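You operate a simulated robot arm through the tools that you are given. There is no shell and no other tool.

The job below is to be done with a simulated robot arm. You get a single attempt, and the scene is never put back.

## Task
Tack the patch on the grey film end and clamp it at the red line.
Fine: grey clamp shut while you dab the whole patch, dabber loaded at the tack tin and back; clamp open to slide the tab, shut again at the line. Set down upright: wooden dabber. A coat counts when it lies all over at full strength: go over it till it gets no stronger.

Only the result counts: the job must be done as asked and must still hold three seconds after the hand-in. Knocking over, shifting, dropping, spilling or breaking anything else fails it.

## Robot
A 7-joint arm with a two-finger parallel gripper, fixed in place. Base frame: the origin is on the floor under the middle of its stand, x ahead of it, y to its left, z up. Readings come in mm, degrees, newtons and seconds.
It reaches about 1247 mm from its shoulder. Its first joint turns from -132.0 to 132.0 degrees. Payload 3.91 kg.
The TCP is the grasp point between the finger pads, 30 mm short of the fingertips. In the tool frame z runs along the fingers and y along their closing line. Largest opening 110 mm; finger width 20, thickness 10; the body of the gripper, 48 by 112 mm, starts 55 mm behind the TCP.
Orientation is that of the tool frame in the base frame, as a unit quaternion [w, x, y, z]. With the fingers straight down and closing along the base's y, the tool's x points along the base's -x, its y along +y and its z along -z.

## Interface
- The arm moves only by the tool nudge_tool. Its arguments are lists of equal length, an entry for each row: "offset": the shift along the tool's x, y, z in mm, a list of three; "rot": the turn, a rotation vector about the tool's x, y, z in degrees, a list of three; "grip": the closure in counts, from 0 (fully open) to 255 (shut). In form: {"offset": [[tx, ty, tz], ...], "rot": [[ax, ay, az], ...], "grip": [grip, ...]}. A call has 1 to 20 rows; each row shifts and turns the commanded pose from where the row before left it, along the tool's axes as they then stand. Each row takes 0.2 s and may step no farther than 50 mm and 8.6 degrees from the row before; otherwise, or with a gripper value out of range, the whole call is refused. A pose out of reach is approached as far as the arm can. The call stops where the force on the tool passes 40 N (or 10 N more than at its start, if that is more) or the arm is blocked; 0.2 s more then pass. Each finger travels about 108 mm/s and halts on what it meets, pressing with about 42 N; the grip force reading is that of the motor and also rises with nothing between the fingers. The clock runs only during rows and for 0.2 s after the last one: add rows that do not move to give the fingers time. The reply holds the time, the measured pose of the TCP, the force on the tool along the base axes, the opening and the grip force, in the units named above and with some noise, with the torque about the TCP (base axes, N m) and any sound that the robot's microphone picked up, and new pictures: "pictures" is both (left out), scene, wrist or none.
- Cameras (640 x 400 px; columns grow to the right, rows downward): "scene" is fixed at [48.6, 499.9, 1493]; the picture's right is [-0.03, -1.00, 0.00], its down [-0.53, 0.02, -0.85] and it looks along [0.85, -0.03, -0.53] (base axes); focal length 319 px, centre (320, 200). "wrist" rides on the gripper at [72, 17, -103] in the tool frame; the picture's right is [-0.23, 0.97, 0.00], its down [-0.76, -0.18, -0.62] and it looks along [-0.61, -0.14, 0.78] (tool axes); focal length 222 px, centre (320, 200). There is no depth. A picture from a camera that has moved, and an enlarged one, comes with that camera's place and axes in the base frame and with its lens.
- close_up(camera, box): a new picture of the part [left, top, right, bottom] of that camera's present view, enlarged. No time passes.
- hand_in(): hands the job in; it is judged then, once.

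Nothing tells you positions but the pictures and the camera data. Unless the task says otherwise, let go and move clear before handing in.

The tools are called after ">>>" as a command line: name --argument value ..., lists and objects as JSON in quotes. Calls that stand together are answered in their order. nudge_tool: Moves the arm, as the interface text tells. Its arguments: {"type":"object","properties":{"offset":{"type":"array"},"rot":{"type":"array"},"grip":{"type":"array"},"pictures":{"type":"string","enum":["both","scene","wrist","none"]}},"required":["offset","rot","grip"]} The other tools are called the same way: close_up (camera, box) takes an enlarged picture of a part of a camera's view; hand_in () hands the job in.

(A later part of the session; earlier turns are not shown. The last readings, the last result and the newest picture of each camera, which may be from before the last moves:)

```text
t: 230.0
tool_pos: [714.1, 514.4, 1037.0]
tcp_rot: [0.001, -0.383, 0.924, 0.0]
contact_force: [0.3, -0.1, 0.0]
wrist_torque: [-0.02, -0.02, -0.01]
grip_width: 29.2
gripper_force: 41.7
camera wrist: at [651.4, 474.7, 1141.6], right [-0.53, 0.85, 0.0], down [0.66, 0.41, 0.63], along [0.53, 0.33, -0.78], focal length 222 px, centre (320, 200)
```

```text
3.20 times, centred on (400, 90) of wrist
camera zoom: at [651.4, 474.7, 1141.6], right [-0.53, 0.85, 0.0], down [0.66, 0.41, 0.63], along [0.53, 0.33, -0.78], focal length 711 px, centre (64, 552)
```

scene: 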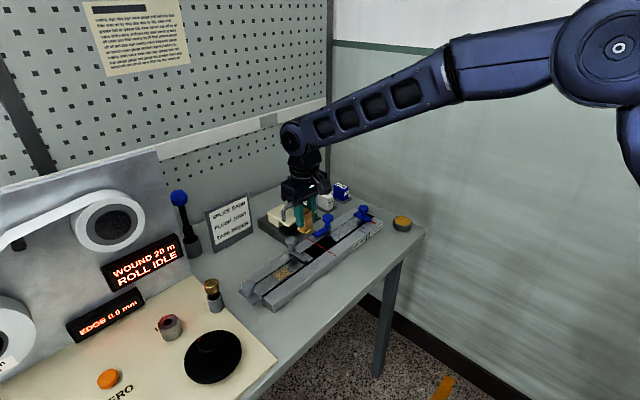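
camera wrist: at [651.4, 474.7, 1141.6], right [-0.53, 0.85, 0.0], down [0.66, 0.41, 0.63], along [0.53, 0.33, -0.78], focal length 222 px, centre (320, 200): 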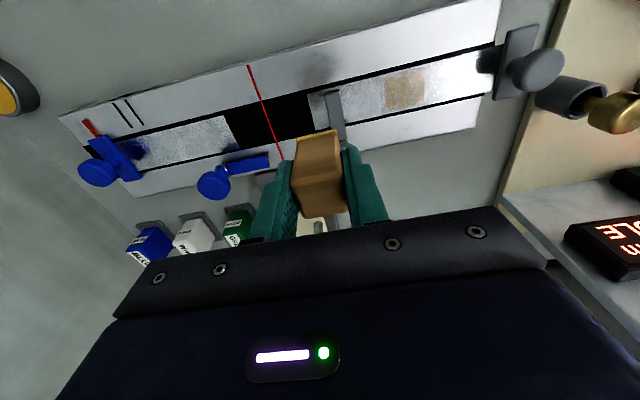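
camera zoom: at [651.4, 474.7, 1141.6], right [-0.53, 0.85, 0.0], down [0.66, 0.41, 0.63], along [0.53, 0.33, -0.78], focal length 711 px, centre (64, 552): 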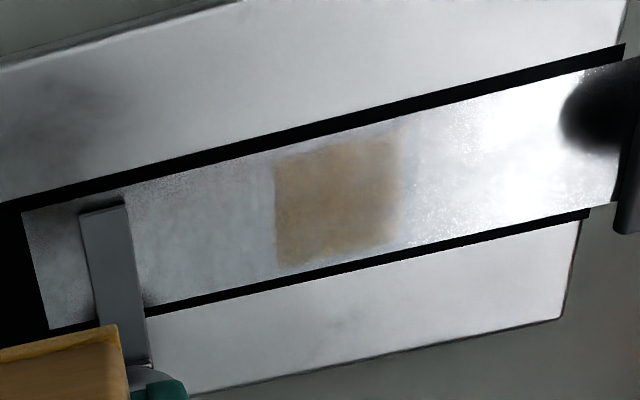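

It did strengthen a little more that round, so it wasn't yet at full. I'll repeat with longer holds.

>>> nudge_tool --offset '[[11.17, -38.56, 0], [11.17, -38.56, 0], [11.17, -38.56, 0], [11.17, -38.56, 0], [11.17, -38.56, 0], [11.17, -38.55, 0], [11.16, -38.55, 0], [11.16, -38.55, 0], [11.16, -38.55, 0], [0, 0, 50], [0, 0, 50], [0, 0, 3], [0, 0, 0]]' --rot '[[0, 0, 0], [0, 0, 0], [0, 0, 0], [0, 0, 0], [0, 0, 0], [0, 0, 0], [0, 0, 0], [0, 0, 0], [0, 0, 0], [0, 0, 0], [0, 0, 0], [0, 0, 0], [0, 0, 0]]' --grip '[215, 215, 215, 215, 215, 215, 215, 215, 215, 215, 215, 215, 215]' --pictures "none"

>>> close_up --camera "scene" --box '[386, 200, 422, 236]'

```text
t: 232.8
tool_pos: [884.5, 198.9, 938.1]
tcp_rot: [0.001, -0.383, 0.924, 0.0]
contact_force: [-0.3, -0.2, -0.8]
wrist_torque: [-0.01, 0.01, 0.0]
grip_width: 29.1
gripper_force: 41.9
```

```text
11.11 times, centred on (404, 218) of scene
camera zoom: at [48.6, 499.9, 1493.0], right [-0.03, -1.0, 0.0], down [-0.53, 0.02, -0.85], along [0.85, -0.03, -0.53], focal length 3541 px, centre (-613, 0)
```

zoom: 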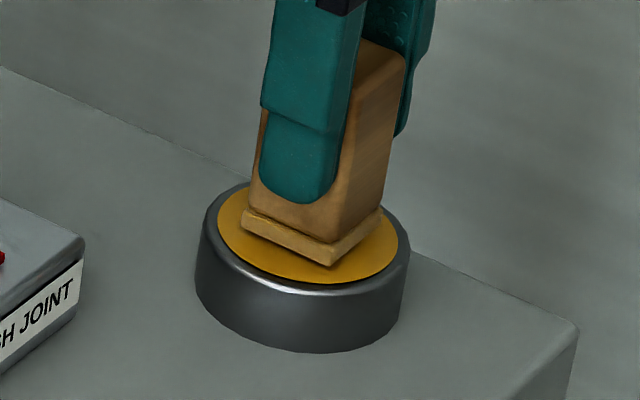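

>>> nudge_tool --offset '[[0, 0, 1.5], [0, 0, 0]]' --rot '[[0, 0, 0], [0, 0, 0]]' --grip '[215, 215]' --pictures "none"

```text
t: 233.4
tool_pos: [884.9, 199.7, 937.4]
tcp_rot: [0.001, -0.384, 0.923, 0.0]
contact_force: [-0.3, 0.1, -1.6]
wrist_torque: [0.0, 0.02, 0.01]
grip_width: 29.1
gripper_force: 41.8
```

>>> nudge_tool --offset '[[0, 0, 1.2], [0, 0, 0]]' --rot '[[0, 0, 0], [0, 0, 0]]' --grip '[215, 215]' --pictures "none"

```text
t: 234.0
tool_pos: [884.9, 198.9, 935.4]
tcp_rot: [0.001, -0.383, 0.924, 0.0]
contact_force: [-1.0, -0.5, 3.3]
wrist_torque: [-0.05, 0.04, 0.0]
grip_width: 28.9
gripper_force: 41.8
```

>>> nudge_tool --offset '[[0, 0, 0.5], [0, 0, 0], [0, 0, 0], [0, 0, 0], [0, 0, -6.1], [0, 0, -50], [0, 0, -50], [-10.05, 42.7, 0], [-10.05, 42.7, 0], [-10.05, 42.7, 0], [-10.05, 42.7, 0], [-10.05, 42.7, 0], [-10.05, 42.7, 0], [-10.05, 42.7, 0], [-10.05, 42.7, 0], [-10.05, 42.7, 0], [-10.05, 42.7, 0], [0, 0, 46], [0, 0, 46], [0, 0, 0]]' --rot '[[0, 0, 0], [0, 0, 0], [0, 0, 0], [0, 0, 0], [0, 0, 0], [0, 0, 0], [0, 0, 0], [0, 0, 0], [0, 0, 0], [0, 0, 0], [0, 0, 0], [0, 0, 0], [0, 0, 0], [0, 0, 0], [0, 0, 0], [0, 0, 0], [0, 0, 0], [0, 0, 0], [0, 0, 0], [0, 0, 0]]' --grip '[215, 215, 215, 215, 215, 215, 215, 215, 215, 215, 215, 215, 215, 215, 215, 215, 215, 215, 215, 215]' --pictures "none"

>>> nudge_tool --offset '[[0, 0, 2], [0, 0, 0]]' --rot '[[0, 0, 0], [0, 0, 0]]' --grip '[215, 215]' --pictures "none"

```text
t: 238.2
tool_pos: [654.1, 574.2, 947.5]
tcp_rot: [0.001, -0.384, 0.923, 0.001]
contact_force: [0.5, 0.4, 0.2]
wrist_torque: [-0.01, -0.01, 0.02]
grip_width: 29.0
gripper_force: 42.1
```

```text
t: 238.8
tool_pos: [654.4, 575.1, 944.0]
tcp_rot: [0.001, -0.382, 0.924, 0.0]
contact_force: [0.1, 0.7, 0.3]
wrist_torque: [0.03, -0.02, -0.01]
grip_width: 28.9
gripper_force: 42.4
```

>>> nudge_tool --offset '[[0, 0, 1.2], [0, 0, 0]]' --rot '[[0, 0, 0], [0, 0, 0]]' --grip '[215, 215]' --pictures "none"

```text
t: 239.4
tool_pos: [654.3, 573.5, 945.0]
tcp_rot: [0.002, -0.382, 0.924, 0.001]
contact_force: [4.3, 4.1, 17.8]
wrist_torque: [0.21, -0.25, 0.04]
grip_width: 29.1
gripper_force: 42.0
```

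>>> nudge_tool --offset '[[0, 0, 0], [0, 0, 0], [0, 0, 0], [0, 0, 0], [0, 0, -4], [-4, -3, 0], [0, 0, 4], [0, 0, 0], [0, 0, 0], [0, 0, 0], [0, 0, 0], [0, 0, 0]]' --rot '[[0, 0, 0], [0, 0, 0], [0, 0, 0], [0, 0, 0], [0, 0, 0], [0, 0, 0], [0, 0, 0], [0, 0, 0], [0, 0, 0], [0, 0, 0], [0, 0, 0], [0, 0, 0]]' --grip '[215, 215, 215, 215, 215, 215, 215, 215, 215, 215, 215, 215]' --pictures "none"

>>> nudge_tool --offset '[[0, 0, -4], [7, 0, 0], [0, 0, 4], [0, 0, 0], [0, 0, 0], [0, 0, 0], [0, 0, 0], [0, 0, 0]]' --rot '[[0, 0, 0], [0, 0, 0], [0, 0, 0], [0, 0, 0], [0, 0, 0], [0, 0, 0], [0, 0, 0], [0, 0, 0]]' --grip '[215, 215, 215, 215, 215, 215, 215, 215]' --pictures "none"

>>> nudge_tool --offset '[[0, 0, -4], [0, 15, 0], [0, 0, 4], [0, 0, 0], [0, 0, 0], [0, 0, 0], [0, 0, 0], [0, 0, 0]]' --rot '[[0, 0, 0], [0, 0, 0], [0, 0, 0], [0, 0, 0], [0, 0, 0], [0, 0, 0], [0, 0, 0], [0, 0, 0]]' --grip '[215, 215, 215, 215, 215, 215, 215, 215]' --pictures "none"

>>> nudge_tool --offset '[[0, 0, -4], [-7, 0, 0], [0, 0, 4], [0, 0, 0], [0, 0, 0], [0, 0, 0], [0, 0, 0], [0, 0, 0]]' --rot '[[0, 0, 0], [0, 0, 0], [0, 0, 0], [0, 0, 0], [0, 0, 0], [0, 0, 0], [0, 0, 0], [0, 0, 0]]' --grip '[215, 215, 215, 215, 215, 215, 215, 215]' --pictures "none"

>>> nudge_tool --offset '[[0, 0, -6], [0, 0, -45], [0, 0, -45], [0, -45, 0], [0, -47, 0], [0, 0, 0]]' --rot '[[0, 0, 0], [0, 0, 0], [0, 0, 0], [0, 0, 0], [0, 0, 0], [0, 0, 0]]' --grip '[215, 215, 215, 215, 215, 215]' --pictures "wrist"

>>> close_up --camera "scene" --box '[274, 262, 298, 282]'

>>> close_up --camera "wrist" --box '[300, 30, 500, 150]'

```text
t: 242.0
tool_pos: [660.2, 572.9, 945.2]
tcp_rot: [0.002, -0.382, 0.924, 0.0]
contact_force: [-0.8, -0.4, 34.6]
wrist_torque: [-0.02, 0.04, 0.01]
grip_width: 28.9
gripper_force: 42.3
```

```text
t: 243.8
tool_pos: [653.7, 568.1, 945.0]
tcp_rot: [0.001, -0.382, 0.924, 0.0]
contact_force: [-2.4, -2.0, 9.0]
wrist_torque: [-0.06, 0.04, 0.01]
grip_width: 29.1
gripper_force: 41.7
```

```text
t: 245.6
tool_pos: [645.3, 581.1, 945.4]
tcp_rot: [0.002, -0.383, 0.924, 0.0]
contact_force: [-0.8, -0.2, -0.4]
wrist_torque: [0.02, 0.01, -0.02]
grip_width: 29.0
gripper_force: 41.5
```

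```text
t: 247.4
tool_pos: [650.0, 583.3, 944.0]
tcp_rot: [0.001, -0.382, 0.924, 0.001]
contact_force: [0.8, 0.6, 9.0]
wrist_torque: [0.04, -0.07, -0.01]
grip_width: 28.9
gripper_force: 41.6
```

```text
t: 248.8
tool_pos: [718.1, 517.6, 1039.8]
tcp_rot: [0.001, -0.383, 0.924, 0.0]
contact_force: [0.1, -0.5, -0.6]
wrist_torque: [-0.02, -0.02, -0.03]
grip_width: 29.0
gripper_force: 41.5
camera wrist: at [655.2, 477.8, 1144.2], right [-0.53, 0.85, 0.0], down [0.66, 0.41, 0.62], along [0.53, 0.33, -0.78], focal length 222 px, centre (320, 200)
```

wrist: 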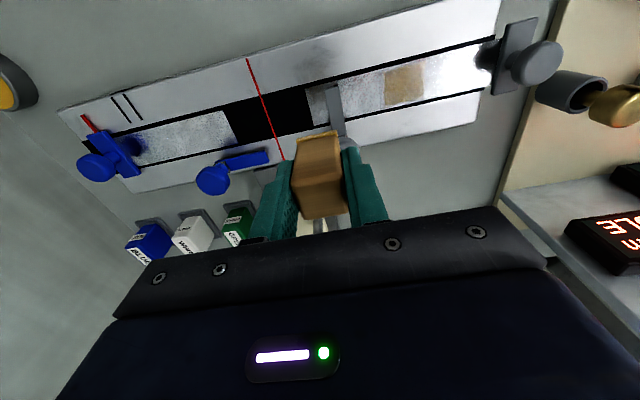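

```text
16.00 times, centred on (286, 272) of scene
camera zoom: at [48.6, 499.9, 1493.0], right [-0.03, -1.0, 0.0], down [-0.53, 0.02, -0.85], along [0.85, -0.03, -0.53], focal length 5099 px, centre (864, -952)
```

zoom: 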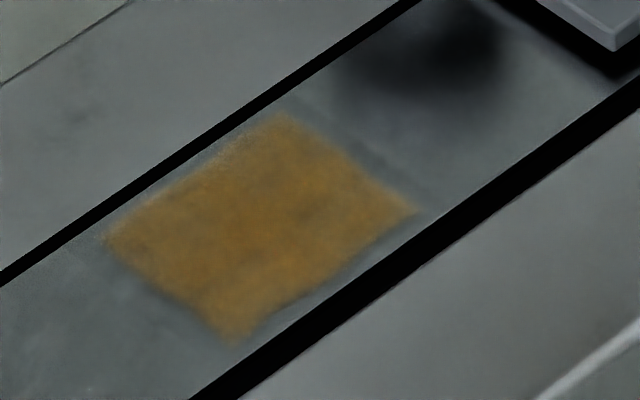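

```text
3.20 times, centred on (400, 90) of wrist
camera zoom: at [655.2, 477.8, 1144.2], right [-0.53, 0.85, 0.0], down [0.66, 0.41, 0.62], along [0.53, 0.33, -0.78], focal length 711 px, centre (64, 552)
```

zoom: 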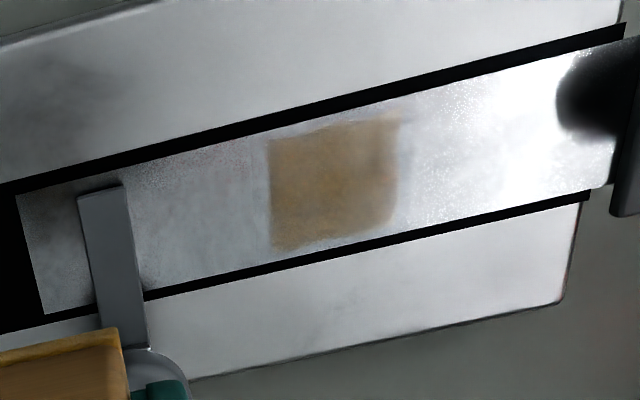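

Longer holds clearly strengthen it (one tab-side dab missed contact). I'll do another cycle, long holds, tab side first.

>>> nudge_tool --offset '[[11.61, -38.56, 0], [11.61, -38.56, 0], [11.61, -38.56, 0], [11.61, -38.56, 0], [11.61, -38.56, 0], [11.61, -38.55, 0], [11.61, -38.55, 0], [11.61, -38.55, 0], [11.62, -38.55, 0], [0, 0, 50], [0, 0, 50], [0, 0, 4.5], [0, 0, 0]]' --rot '[[0, 0, 0], [0, 0, 0], [0, 0, 0], [0, 0, 0], [0, 0, 0], [0, 0, 0], [0, 0, 0], [0, 0, 0], [0, 0, 0], [0, 0, 0], [0, 0, 0], [0, 0, 0], [0, 0, 0]]' --grip '[215, 215, 215, 215, 215, 215, 215, 215, 215, 215, 215, 215, 215]' --pictures "none"

>>> close_up --camera "scene" --box '[386, 200, 422, 236]'

```text
t: 251.6
tool_pos: [886.0, 198.6, 935.2]
tcp_rot: [0.001, -0.383, 0.924, 0.002]
contact_force: [1.2, 0.2, 3.2]
wrist_torque: [0.04, -0.06, 0.03]
grip_width: 29.2
gripper_force: 42.1
```

```text
11.11 times, centred on (404, 218) of scene
camera zoom: at [48.6, 499.9, 1493.0], right [-0.03, -1.0, 0.0], down [-0.53, 0.02, -0.85], along [0.85, -0.03, -0.53], focal length 3541 px, centre (-613, 0)
```

zoom: 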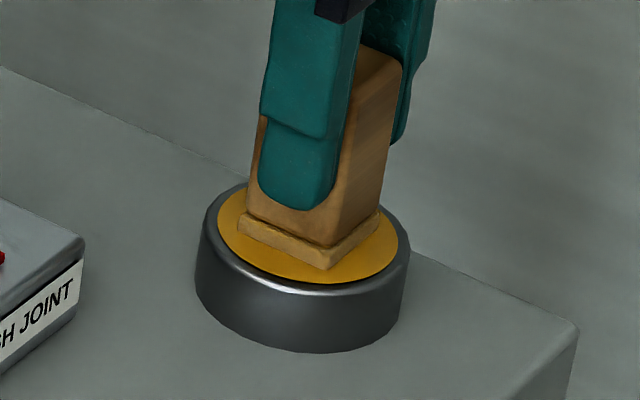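

>>> nudge_tool --offset '[[0, 0, 0.6], [0, 0, 0], [0, 0, 0], [0, 0, 0], [0, 0, -6.3], [0, 0, -50], [0, 0, -48], [-10.05, 44.2, 0], [-10.05, 44.2, 0], [-10.05, 44.2, 0], [-10.05, 44.2, 0], [-10.05, 44.2, 0], [-10.05, 44.2, 0], [-10.05, 44.2, 0], [-10.05, 44.2, 0], [-10.05, 44.2, 0], [-10.05, 44.2, 0], [0, 0, 46], [0, 0, 46], [0, 0, 0]]' --rot '[[0, 0, 0], [0, 0, 0], [0, 0, 0], [0, 0, 0], [0, 0, 0], [0, 0, 0], [0, 0, 0], [0, 0, 0], [0, 0, 0], [0, 0, 0], [0, 0, 0], [0, 0, 0], [0, 0, 0], [0, 0, 0], [0, 0, 0], [0, 0, 0], [0, 0, 0], [0, 0, 0], [0, 0, 0], [0, 0, 0]]' --grip '[215, 215, 215, 215, 215, 215, 215, 215, 215, 215, 215, 215, 215, 215, 215, 215, 215, 215, 215, 215]' --pictures "none"

>>> close_up --camera "wrist" --box '[250, 80, 390, 180]'

```text
t: 255.8
tool_pos: [647.7, 582.5, 949.8]
tcp_rot: [0.002, -0.382, 0.924, 0.001]
contact_force: [0.5, -0.2, -0.9]
wrist_torque: [0.01, 0.0, -0.04]
grip_width: 29.1
gripper_force: 41.8
```

```text
4.00 times, centred on (320, 130) of wrist
camera zoom: at [584.4, 542.8, 1053.1], right [-0.53, 0.85, 0.0], down [0.66, 0.41, 0.63], along [0.53, 0.33, -0.78], focal length 888 px, centre (320, 480)
```

zoom: 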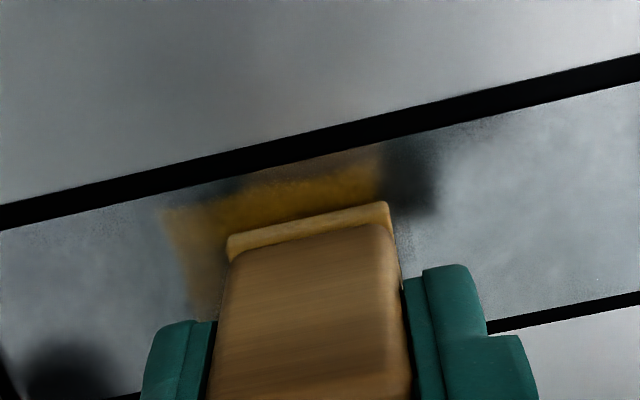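

The dabber has shifted in the grip: its foot sits about 5 mm further back than the tool axis, so the front strip of the patch has been getting less. I'll shift forward 9 mm and dab there with long holds.

>>> nudge_tool --offset '[[9, 0, 0], [0, 0, 2.5], [0, 0, 0]]' --rot '[[0, 0, 0], [0, 0, 0], [0, 0, 0]]' --grip '[215, 215, 215]' --pictures "wrist"

>>> close_up --camera "wrist" --box '[250, 80, 390, 180]'

```text
t: 256.6
tool_pos: [639.5, 577.3, 947.2]
tcp_rot: [0.0, -0.383, 0.924, 0.0]
contact_force: [-0.1, 0.3, -1.4]
wrist_torque: [-0.04, 0.01, -0.01]
grip_width: 29.4
gripper_force: 42.5
camera wrist: at [577.0, 537.3, 1051.0], right [-0.53, 0.85, 0.0], down [0.66, 0.41, 0.62], along [0.53, 0.33, -0.78], focal length 222 px, centre (320, 200)
```

wrist: 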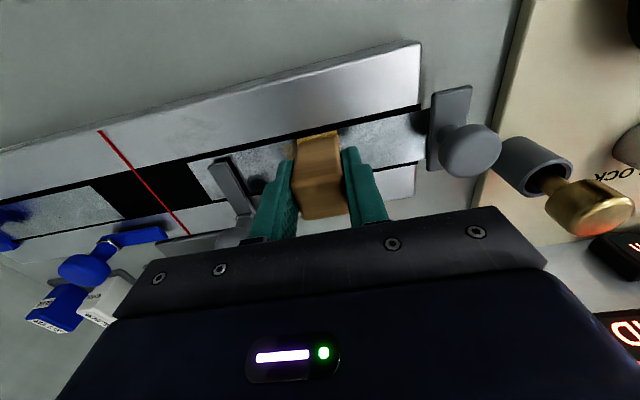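

```text
4.00 times, centred on (320, 130) of wrist
camera zoom: at [577.0, 537.3, 1051.0], right [-0.53, 0.85, 0.0], down [0.66, 0.41, 0.62], along [0.53, 0.33, -0.78], focal length 888 px, centre (320, 480)
```

zoom: 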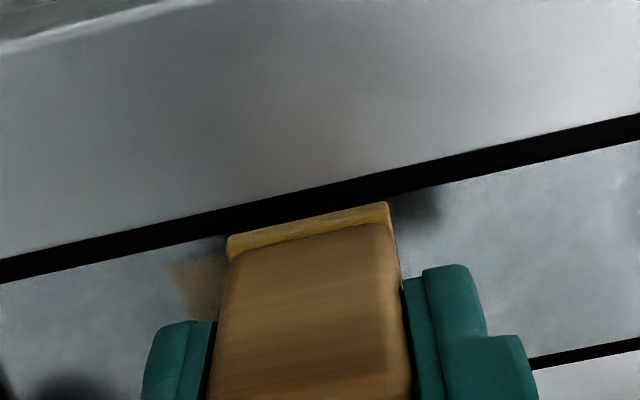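

>>> nudge_tool --offset '[[0, 0, 2], [0, 0, 0]]' --rot '[[0, 0, 0], [0, 0, 0]]' --grip '[215, 215]' --pictures "none"

```text
t: 257.2
tool_pos: [639.3, 578.3, 945.5]
tcp_rot: [0.001, -0.383, 0.924, 0.001]
contact_force: [0.3, -0.1, 0.5]
wrist_torque: [0.03, 0.02, -0.01]
grip_width: 29.2
gripper_force: 42.1
```

>>> nudge_tool --offset '[[0, 0, 1.2], [0, 0, 0]]' --rot '[[0, 0, 0], [0, 0, 0]]' --grip '[215, 215]' --pictures "none"

```text
t: 257.8
tool_pos: [638.9, 577.7, 945.6]
tcp_rot: [0.002, -0.382, 0.924, 0.001]
contact_force: [3.5, 2.9, 19.6]
wrist_torque: [0.14, -0.2, -0.01]
grip_width: 29.1
gripper_force: 42.3
```

Contact at 20 N on the front tab-side quarter. Long hold here, then the front clamp-side quarter.

>>> nudge_tool --offset '[[0, 0, 0], [0, 0, 0], [0, 0, 0], [0, 0, 0], [0, 0, 0], [0, 0, 0], [0, 0, 0], [0, 0, -4], [0, -16, 0], [0, 0, 4.2], [0, 0, 0], [0, 0, 0], [0, 0, 0], [0, 0, 0], [0, 0, 0], [0, 0, 0], [0, 0, 0]]' --rot '[[0, 0, 0], [0, 0, 0], [0, 0, 0], [0, 0, 0], [0, 0, 0], [0, 0, 0], [0, 0, 0], [0, 0, 0], [0, 0, 0], [0, 0, 0], [0, 0, 0], [0, 0, 0], [0, 0, 0], [0, 0, 0], [0, 0, 0], [0, 0, 0], [0, 0, 0]]' --grip '[215, 215, 215, 215, 215, 215, 215, 215, 215, 215, 215, 215, 215, 215, 215, 215, 215]' --pictures "none"

>>> nudge_tool --offset '[[0, 0, -4], [-7, 0, 0], [0, 0, 4], [0, 0, 0], [0, 0, 0], [0, 0, 0], [0, 0, 0], [0, 0, 0], [0, 0, 0]]' --rot '[[0, 0, 0], [0, 0, 0], [0, 0, 0], [0, 0, 0], [0, 0, 0], [0, 0, 0], [0, 0, 0], [0, 0, 0], [0, 0, 0]]' --grip '[215, 215, 215, 215, 215, 215, 215, 215, 215]' --pictures "none"

>>> nudge_tool --offset '[[0, 0, -4], [0, 15, 0], [0, 0, 4.2], [0, 0, 0], [0, 0, 0], [0, 0, 0], [0, 0, 0], [0, 0, 0], [0, 0, 0]]' --rot '[[0, 0, 0], [0, 0, 0], [0, 0, 0], [0, 0, 0], [0, 0, 0], [0, 0, 0], [0, 0, 0], [0, 0, 0], [0, 0, 0]]' --grip '[215, 215, 215, 215, 215, 215, 215, 215, 215]' --pictures "none"

>>> nudge_tool --offset '[[0, 0, -6], [0, 0, -45], [0, 0, -45], [0, -45, 0], [0, -47, 0], [0, 0, 0]]' --rot '[[0, 0, 0], [0, 0, 0], [0, 0, 0], [0, 0, 0], [0, 0, 0], [0, 0, 0]]' --grip '[215, 215, 215, 215, 215, 215]' --pictures "wrist"

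>>> close_up --camera "scene" --box '[274, 262, 298, 282]'

>>> close_up --camera "wrist" --box '[300, 30, 500, 150]'

```text
t: 261.4
tool_pos: [650.6, 565.7, 941.8]
tcp_rot: [0.002, -0.382, 0.924, 0.0]
contact_force: [2.1, 1.7, 37.2]
wrist_torque: [0.23, -0.27, 0.0]
grip_width: 29.1
gripper_force: 42.2
```

```text
t: 263.4
tool_pos: [654.7, 571.7, 942.2]
tcp_rot: [0.002, -0.383, 0.924, 0.001]
contact_force: [-0.3, 0.1, 28.5]
wrist_torque: [0.1, -0.11, 0.03]
grip_width: 28.8
gripper_force: 42.7
```

```text
t: 265.4
tool_pos: [643.8, 582.3, 942.3]
tcp_rot: [0.002, -0.382, 0.924, 0.001]
contact_force: [-0.2, 0.0, 10.2]
wrist_torque: [0.07, -0.11, -0.01]
grip_width: 29.1
gripper_force: 42.1
```

```text
t: 266.8
tool_pos: [708.6, 516.6, 1039.6]
tcp_rot: [0.002, -0.384, 0.923, 0.001]
contact_force: [-0.4, -0.1, -0.2]
wrist_torque: [-0.01, -0.01, -0.03]
grip_width: 29.0
gripper_force: 42.1
camera wrist: at [645.3, 476.6, 1144.0], right [-0.53, 0.85, 0.0], down [0.66, 0.41, 0.63], along [0.53, 0.33, -0.78], focal length 222 px, centre (320, 200)
```

wrist: 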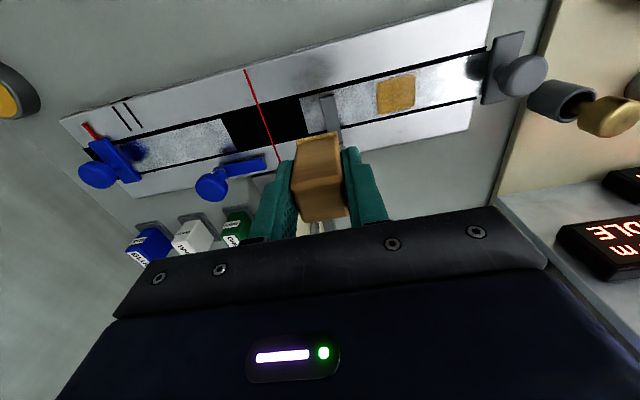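

```text
16.00 times, centred on (286, 272) of scene
camera zoom: at [48.6, 499.9, 1493.0], right [-0.03, -1.0, 0.0], down [-0.53, 0.02, -0.85], along [0.85, -0.03, -0.53], focal length 5099 px, centre (864, -952)
```

zoom: 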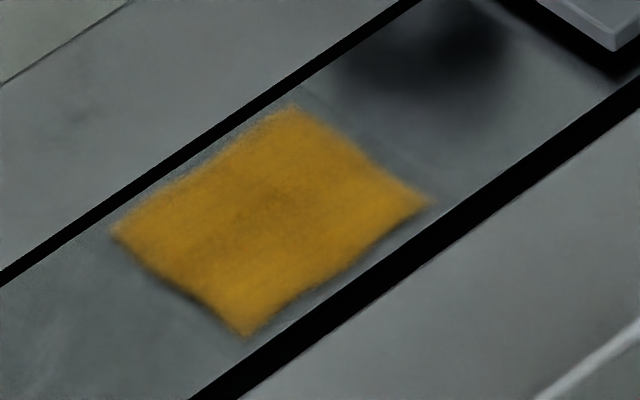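

```text
3.20 times, centred on (400, 90) of wrist
camera zoom: at [645.3, 476.6, 1144.0], right [-0.53, 0.85, 0.0], down [0.66, 0.41, 0.63], along [0.53, 0.33, -0.78], focal length 711 px, centre (64, 552)
```

zoom: 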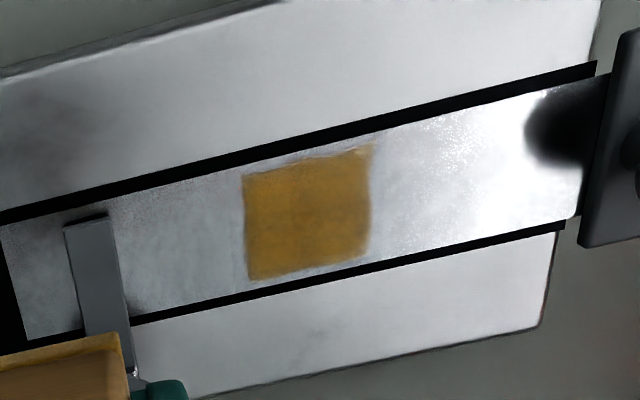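

The coat is now a strong amber. Its outline seems to have shifted slightly though, so I'll check whether the film end moved.

>>> close_up --camera "scene" --box '[302, 246, 324, 266]'

>>> close_up --camera "scene" --box '[235, 265, 285, 315]'

>>> close_up --camera "scene" --box '[290, 235, 330, 270]'

```text
16.00 times, centred on (313, 256) of scene
camera zoom: at [48.6, 499.9, 1493.0], right [-0.03, -1.0, 0.0], down [-0.53, 0.02, -0.85], along [0.85, -0.03, -0.53], focal length 5099 px, centre (432, -696)
```

zoom: 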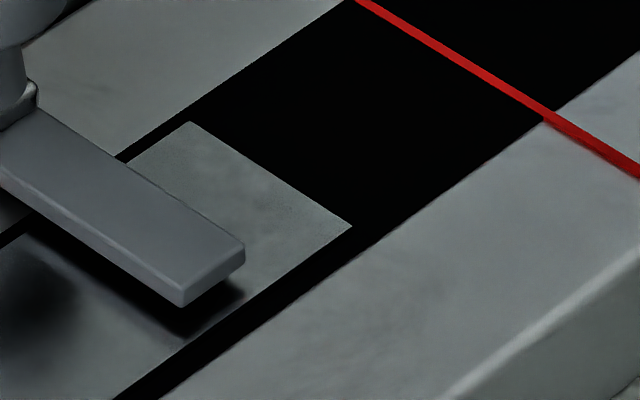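

```text
8.00 times, centred on (260, 290) of scene
camera zoom: at [48.6, 499.9, 1493.0], right [-0.03, -1.0, 0.0], down [-0.53, 0.02, -0.85], along [0.85, -0.03, -0.53], focal length 2550 px, centre (800, -520)
```

zoom: 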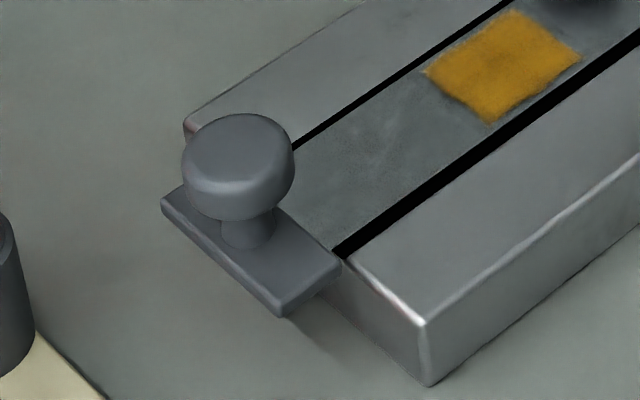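

```text
11.43 times, centred on (310, 252) of scene
camera zoom: at [48.6, 499.9, 1493.0], right [-0.03, -1.0, 0.0], down [-0.53, 0.02, -0.85], along [0.85, -0.03, -0.53], focal length 3642 px, centre (434, -400)
```

zoom: 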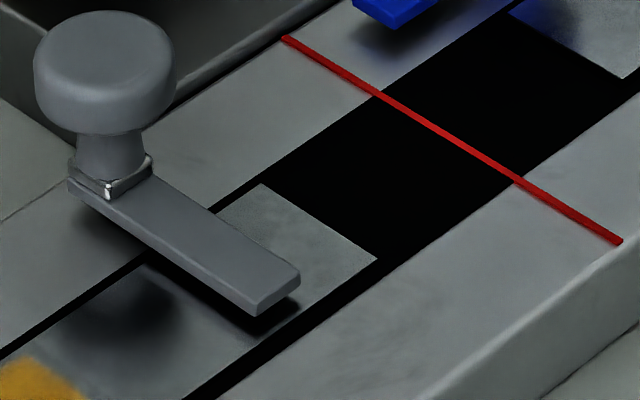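

The film crept about 3 mm toward the line (dragged when I moved sideways before fully lifting). That's adjustable later; from now on I'll lift higher between dabs. One more load to confirm full strength.

>>> nudge_tool --offset '[[10.94, -38.78, 0], [10.94, -38.78, 0], [10.94, -38.78, 0], [10.94, -38.78, 0], [10.94, -38.78, 0], [10.95, -38.78, 0], [10.95, -38.78, 0], [10.95, -38.77, 0], [10.95, -38.77, 0], [0, 0, 50], [0, 0, 48], [0, 0, 2.5], [0, 0, 0]]' --rot '[[0, 0, 0], [0, 0, 0], [0, 0, 0], [0, 0, 0], [0, 0, 0], [0, 0, 0], [0, 0, 0], [0, 0, 0], [0, 0, 0], [0, 0, 0], [0, 0, 0], [0, 0, 0], [0, 0, 0]]' --grip '[215, 215, 215, 215, 215, 215, 215, 215, 215, 215, 215, 215, 215]' --pictures "none"

>>> close_up --camera "scene" --box '[386, 200, 422, 236]'

>>> close_up --camera "scene" --box '[266, 255, 302, 285]'

```text
t: 269.6
tool_pos: [888.6, 201.7, 935.3]
tcp_rot: [0.002, -0.383, 0.924, 0.001]
contact_force: [-0.3, 0.4, -0.2]
wrist_torque: [-0.02, -0.01, 0.0]
grip_width: 29.4
gripper_force: 42.2
```

```text
11.11 times, centred on (404, 218) of scene
camera zoom: at [48.6, 499.9, 1493.0], right [-0.03, -1.0, 0.0], down [-0.53, 0.02, -0.85], along [0.85, -0.03, -0.53], focal length 3541 px, centre (-613, 0)
```

zoom: 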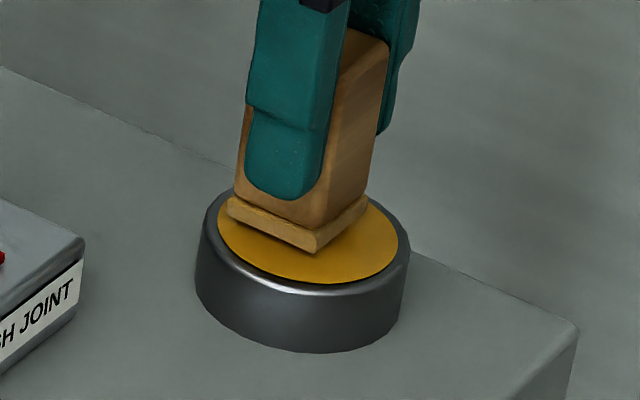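

```text
13.33 times, centred on (284, 270) of scene
camera zoom: at [48.6, 499.9, 1493.0], right [-0.03, -1.0, 0.0], down [-0.53, 0.02, -0.85], along [0.85, -0.03, -0.53], focal length 4249 px, centre (800, -733)
```

zoom: 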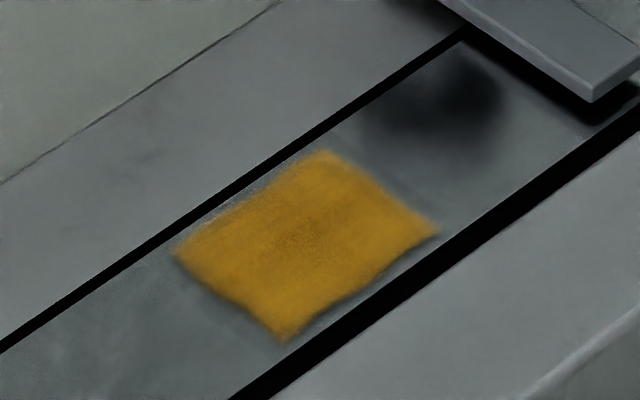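

>>> nudge_tool --offset '[[4, 0, 1.5], [0, 0, 0]]' --rot '[[0, 0, 0], [0, 0, 0]]' --grip '[215, 215]' --pictures "none"

```text
t: 270.2
tool_pos: [886.1, 199.1, 935.5]
tcp_rot: [0.002, -0.384, 0.924, 0.0]
contact_force: [-0.5, 0.4, -0.4]
wrist_torque: [-0.01, 0.0, -0.01]
grip_width: 29.1
gripper_force: 41.8
```

>>> nudge_tool --offset '[[0, 0, 1.3], [0, 0, 0]]' --rot '[[0, 0, 0], [0, 0, 0]]' --grip '[215, 215]' --pictures "none"

```text
t: 270.8
tool_pos: [885.0, 198.7, 933.3]
tcp_rot: [0.001, -0.383, 0.924, 0.0]
contact_force: [0.3, -0.6, 0.9]
wrist_torque: [0.03, 0.02, 0.0]
grip_width: 28.8
gripper_force: 41.6
```

>>> nudge_tool --offset '[[0, 0, 1.0], [0, 0, 0]]' --rot '[[0, 0, 0], [0, 0, 0]]' --grip '[215, 215]' --pictures "none"

```text
t: 271.4
tool_pos: [885.8, 198.5, 931.5]
tcp_rot: [0.002, -0.383, 0.924, 0.0]
contact_force: [-0.7, 0.6, -0.7]
wrist_torque: [-0.02, -0.01, 0.01]
grip_width: 29.1
gripper_force: 41.8
```

>>> nudge_tool --offset '[[0, 0, 1.0], [0, 0, 0]]' --rot '[[0, 0, 0], [0, 0, 0]]' --grip '[215, 215]' --pictures "none"

>>> close_up --camera "scene" --box '[386, 200, 422, 236]'

```text
t: 272.0
tool_pos: [885.7, 198.5, 932.6]
tcp_rot: [0.002, -0.384, 0.923, 0.001]
contact_force: [0.4, 1.1, 1.5]
wrist_torque: [0.05, -0.05, 0.03]
grip_width: 29.1
gripper_force: 42.0
```

```text
11.11 times, centred on (404, 218) of scene
camera zoom: at [48.6, 499.9, 1493.0], right [-0.03, -1.0, 0.0], down [-0.53, 0.02, -0.85], along [0.85, -0.03, -0.53], focal length 3541 px, centre (-613, 0)
```

zoom: 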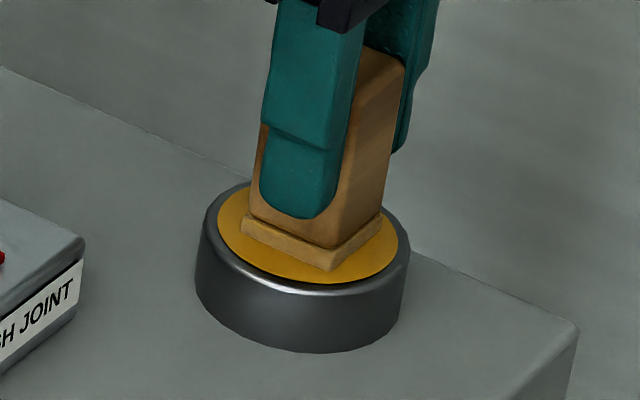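

>>> nudge_tool --offset '[[0, 0, 0.6], [0, 0, 0], [0, 0, 0], [0, 0, 0], [0, 0, -7], [0, 0, -50], [0, 0, -50], [-9.55, 43.9, 0], [-9.55, 43.9, 0], [-9.55, 43.9, 0], [-9.55, 43.9, 0], [-9.55, 43.9, 0], [-9.55, 43.9, 0], [-9.55, 43.9, 0], [-9.55, 43.9, 0], [-9.55, 43.9, 0], [-9.55, 43.9, 0], [0, 0, 46], [0, 0, 46], [0, 0, 0]]' --rot '[[0, 0, 0], [0, 0, 0], [0, 0, 0], [0, 0, 0], [0, 0, 0], [0, 0, 0], [0, 0, 0], [0, 0, 0], [0, 0, 0], [0, 0, 0], [0, 0, 0], [0, 0, 0], [0, 0, 0], [0, 0, 0], [0, 0, 0], [0, 0, 0], [0, 0, 0], [0, 0, 0], [0, 0, 0], [0, 0, 0]]' --grip '[215, 215, 215, 215, 215, 215, 215, 215, 215, 215, 215, 215, 215, 215, 215, 215, 215, 215, 215, 215]' --pictures "wrist"

>>> close_up --camera "wrist" --box '[250, 80, 390, 180]'

>>> close_up --camera "scene" --box '[258, 245, 318, 295]'

```text
t: 276.2
tool_pos: [638.6, 573.3, 946.5]
tcp_rot: [0.001, -0.383, 0.924, 0.001]
contact_force: [0.5, 0.8, -0.8]
wrist_torque: [-0.01, 0.01, 0.01]
grip_width: 29.1
gripper_force: 42.1
camera wrist: at [575.4, 533.0, 1050.7], right [-0.53, 0.85, 0.0], down [0.66, 0.41, 0.63], along [0.53, 0.33, -0.78], focal length 222 px, centre (320, 200)
```

wrist: 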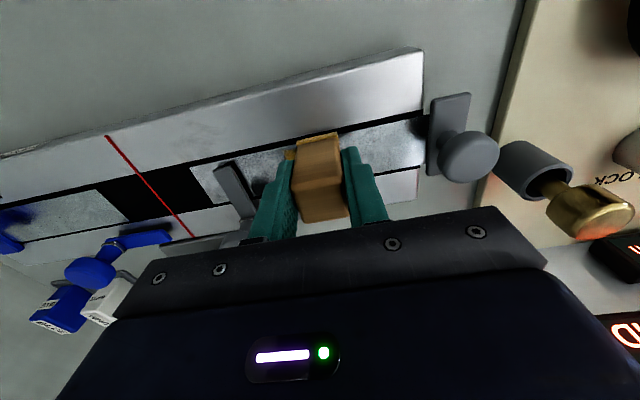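

```text
4.00 times, centred on (320, 130) of wrist
camera zoom: at [575.4, 533.0, 1050.7], right [-0.53, 0.85, 0.0], down [0.66, 0.41, 0.63], along [0.53, 0.33, -0.78], focal length 888 px, centre (320, 480)
```

zoom: 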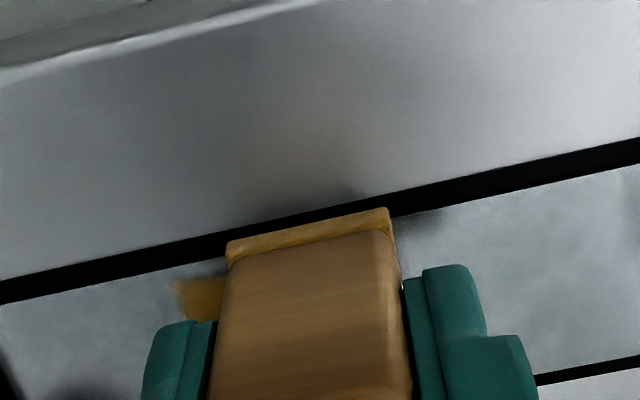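

```text
8.00 times, centred on (288, 270) of scene
camera zoom: at [48.6, 499.9, 1493.0], right [-0.03, -1.0, 0.0], down [-0.53, 0.02, -0.85], along [0.85, -0.03, -0.53], focal length 2550 px, centre (576, -360)
```

zoom: 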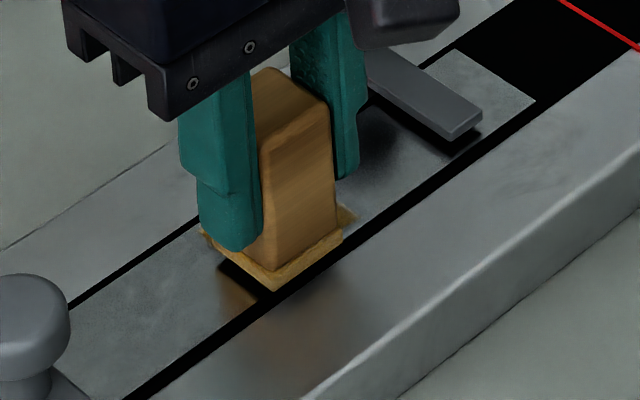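

The foot is a bit too far forward; I'll shift it 5 mm back and lower.

>>> nudge_tool --offset '[[-5, 0, 0], [0, 0, 1.5], [0, 0, 0]]' --rot '[[0, 0, 0], [0, 0, 0], [0, 0, 0]]' --grip '[215, 215, 215]' --pictures "none"

```text
t: 277.0
tool_pos: [644.0, 577.1, 944.4]
tcp_rot: [0.002, -0.383, 0.924, 0.001]
contact_force: [-0.8, -0.1, -1.1]
wrist_torque: [-0.01, 0.03, 0.01]
grip_width: 29.0
gripper_force: 41.5
```

>>> nudge_tool --offset '[[0, 0, 1.3], [0, 0, 0]]' --rot '[[0, 0, 0], [0, 0, 0]]' --grip '[215, 215]' --pictures "none"

```text
t: 277.6
tool_pos: [646.4, 577.7, 942.8]
tcp_rot: [0.002, -0.382, 0.924, 0.0]
contact_force: [0.6, 0.0, -1.1]
wrist_torque: [0.0, -0.01, -0.01]
grip_width: 28.9
gripper_force: 41.6
```

>>> nudge_tool --offset '[[0, 0, 1.2], [0, 0, 0]]' --rot '[[0, 0, 0], [0, 0, 0]]' --grip '[215, 215]' --pictures "none"

```text
t: 278.2
tool_pos: [643.8, 577.6, 943.1]
tcp_rot: [0.002, -0.383, 0.924, 0.0]
contact_force: [0.6, -0.2, -1.1]
wrist_torque: [-0.01, -0.05, -0.01]
grip_width: 29.2
gripper_force: 41.8
```

>>> nudge_tool --offset '[[0, 0, 1.0], [0, 0, 0]]' --rot '[[0, 0, 0], [0, 0, 0]]' --grip '[215, 215]' --pictures "none"

```text
t: 278.8
tool_pos: [644.6, 577.8, 942.4]
tcp_rot: [0.002, -0.383, 0.924, 0.001]
contact_force: [-0.3, -0.4, 2.3]
wrist_torque: [0.03, -0.05, 0.01]
grip_width: 28.9
gripper_force: 41.8
```

Contact. Pressing ~12 N with a long hold, then (lifting fully between) the other quarters.

>>> nudge_tool --offset '[[0, 0, 0.8], [0, 0, 0], [0, 0, 0], [0, 0, 0], [0, 0, 0], [0, 0, 0], [0, 0, 0], [0, 0, 0], [0, 0, -8], [0, 0, 0], [0, -14, 0], [0, 0, 0], [0, 0, 8.2], [0, 0, 0], [0, 0, 0], [0, 0, 0], [0, 0, 0], [0, 0, 0], [0, 0, 0], [0, 0, 0]]' --rot '[[0, 0, 0], [0, 0, 0], [0, 0, 0], [0, 0, 0], [0, 0, 0], [0, 0, 0], [0, 0, 0], [0, 0, 0], [0, 0, 0], [0, 0, 0], [0, 0, 0], [0, 0, 0], [0, 0, 0], [0, 0, 0], [0, 0, 0], [0, 0, 0], [0, 0, 0], [0, 0, 0], [0, 0, 0], [0, 0, 0]]' --grip '[215, 215, 215, 215, 215, 215, 215, 215, 215, 215, 215, 215, 215, 215, 215, 215, 215, 215, 215, 215]' --pictures "none"

>>> nudge_tool --offset '[[0, 0, -8], [0, 0, 0], [-6, 0, 0], [0, 0, 0], [0, 0, 8], [0, 0, 0], [0, 0, 0], [0, 0, 0], [0, 0, 0], [0, 0, 0], [0, 0, 0], [0, 0, 0]]' --rot '[[0, 0, 0], [0, 0, 0], [0, 0, 0], [0, 0, 0], [0, 0, 0], [0, 0, 0], [0, 0, 0], [0, 0, 0], [0, 0, 0], [0, 0, 0], [0, 0, 0], [0, 0, 0]]' --grip '[215, 215, 215, 215, 215, 215, 215, 215, 215, 215, 215, 215]' --pictures "none"

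>>> nudge_tool --offset '[[0, 0, -8], [0, 0, 0], [0, 14, 0], [0, 0, 0], [0, 0, 8], [0, 0, 0], [0, 0, 0], [0, 0, 0], [0, 0, 0], [0, 0, 0], [0, 0, 0], [0, 0, 0]]' --rot '[[0, 0, 0], [0, 0, 0], [0, 0, 0], [0, 0, 0], [0, 0, 0], [0, 0, 0], [0, 0, 0], [0, 0, 0], [0, 0, 0], [0, 0, 0], [0, 0, 0], [0, 0, 0]]' --grip '[215, 215, 215, 215, 215, 215, 215, 215, 215, 215, 215, 215]' --pictures "none"

>>> nudge_tool --offset '[[0, 0, -8], [0, 0, 0], [0, 0, -45], [0, 0, -43], [0, -45, 0], [0, -47, 0], [0, 0, 0]]' --rot '[[0, 0, 0], [0, 0, 0], [0, 0, 0], [0, 0, 0], [0, 0, 0], [0, 0, 0], [0, 0, 0]]' --grip '[215, 215, 215, 215, 215, 215, 215]' --pictures "wrist"

>>> close_up --camera "scene" --box '[274, 262, 298, 282]'

>>> close_up --camera "wrist" --box '[300, 30, 500, 150]'

>>> close_up --camera "scene" --box '[302, 246, 324, 266]'

```text
t: 283.0
tool_pos: [655.1, 568.4, 942.4]
tcp_rot: [0.003, -0.383, 0.924, 0.001]
contact_force: [2.1, 3.4, 37.8]
wrist_torque: [0.25, -0.21, -0.01]
grip_width: 29.2
gripper_force: 41.8
```

```text
t: 285.6
tool_pos: [660.5, 572.8, 942.0]
tcp_rot: [0.002, -0.382, 0.924, 0.001]
contact_force: [1.2, 1.4, 12.4]
wrist_torque: [0.15, -0.12, 0.0]
grip_width: 29.1
gripper_force: 42.0
```

```text
t: 288.2
tool_pos: [649.8, 584.9, 942.3]
tcp_rot: [0.001, -0.383, 0.924, 0.001]
contact_force: [1.4, 1.1, 14.6]
wrist_torque: [0.11, -0.17, 0.01]
grip_width: 29.0
gripper_force: 41.7
```

```text
t: 289.8
tool_pos: [716.3, 519.3, 1036.8]
tcp_rot: [0.001, -0.384, 0.924, 0.001]
contact_force: [0.7, -0.7, 0.4]
wrist_torque: [0.0, -0.04, 0.01]
grip_width: 29.0
gripper_force: 41.9
camera wrist: at [653.0, 479.3, 1141.5], right [-0.53, 0.85, 0.0], down [0.66, 0.41, 0.63], along [0.53, 0.33, -0.78], focal length 222 px, centre (320, 200)
```

wrist: 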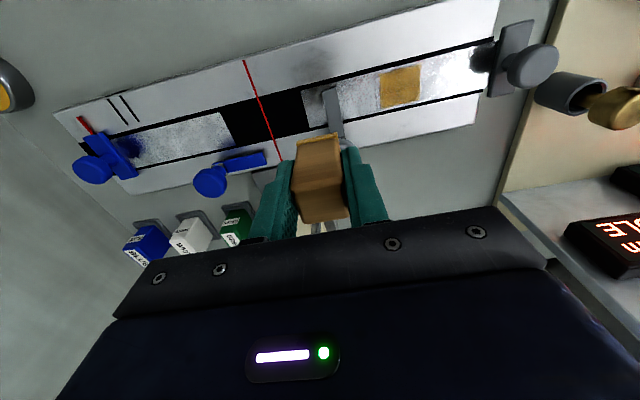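

```text
16.00 times, centred on (286, 272) of scene
camera zoom: at [48.6, 499.9, 1493.0], right [-0.03, -1.0, 0.0], down [-0.53, 0.02, -0.85], along [0.85, -0.03, -0.53], focal length 5099 px, centre (864, -952)
```

zoom: 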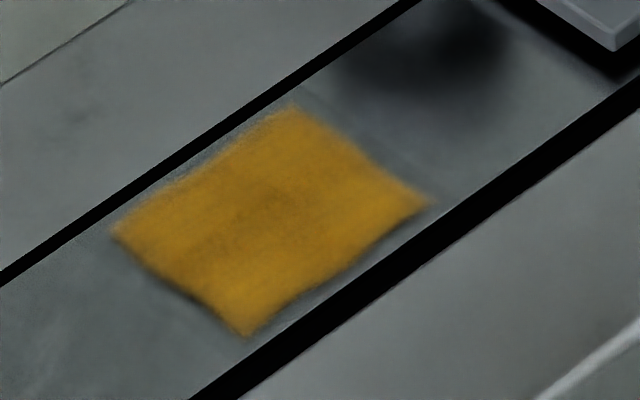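

```text
3.20 times, centred on (400, 90) of wrist
camera zoom: at [653.0, 479.3, 1141.5], right [-0.53, 0.85, 0.0], down [0.66, 0.41, 0.63], along [0.53, 0.33, -0.78], focal length 711 px, centre (64, 552)
```

zoom: 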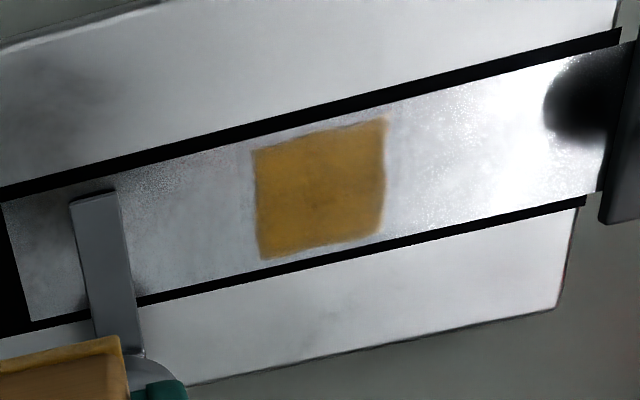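

```text
16.00 times, centred on (313, 256) of scene
camera zoom: at [48.6, 499.9, 1493.0], right [-0.03, -1.0, 0.0], down [-0.53, 0.02, -0.85], along [0.85, -0.03, -0.53], focal length 5099 px, centre (432, -696)
```

zoom: 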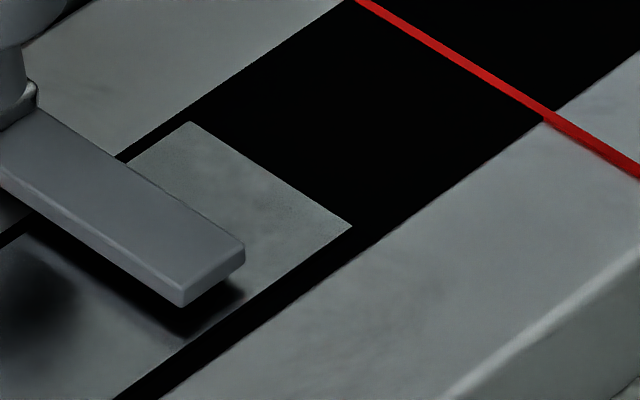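

The coat looks identical to before this last load — it's at full strength. I'll take a closer look at the edges before putting the dabber away.

>>> nudge_tool --offset '[[0, 35, 0], [0, 0, 25], [0, 0, 25], [0, 0, 0]]' --rot '[[0, 0, 0], [0, 0, 0], [0, 0, 0], [0, 0, 0]]' --grip '[215, 215, 215, 215]' --pictures "wrist"

>>> close_up --camera "wrist" --box '[330, 60, 450, 160]'

```text
t: 290.8
tool_pos: [692.3, 544.9, 984.9]
tcp_rot: [0.001, -0.382, 0.924, 0.001]
contact_force: [-0.1, -0.3, -0.3]
wrist_torque: [-0.01, 0.01, 0.01]
grip_width: 29.2
gripper_force: 42.2
camera wrist: at [628.6, 503.8, 1090.6], right [-0.53, 0.85, 0.0], down [0.66, 0.41, 0.63], along [0.53, 0.33, -0.78], focal length 222 px, centre (320, 200)
```

wrist: 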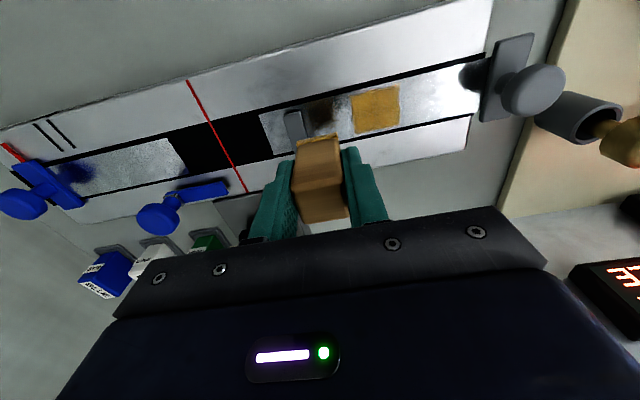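

```text
4.00 times, centred on (390, 110) of wrist
camera zoom: at [628.6, 503.8, 1090.6], right [-0.53, 0.85, 0.0], down [0.66, 0.41, 0.63], along [0.53, 0.33, -0.78], focal length 888 px, centre (40, 560)
```

zoom: 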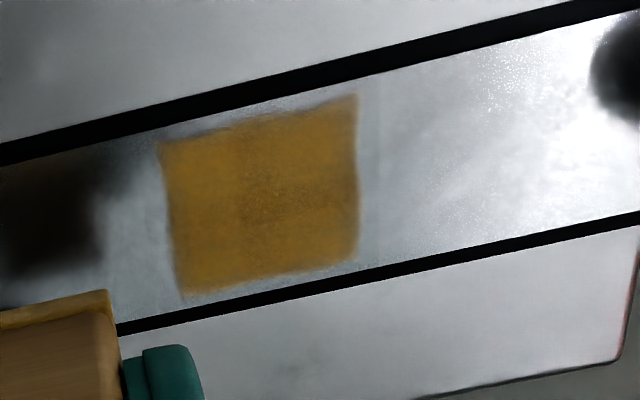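

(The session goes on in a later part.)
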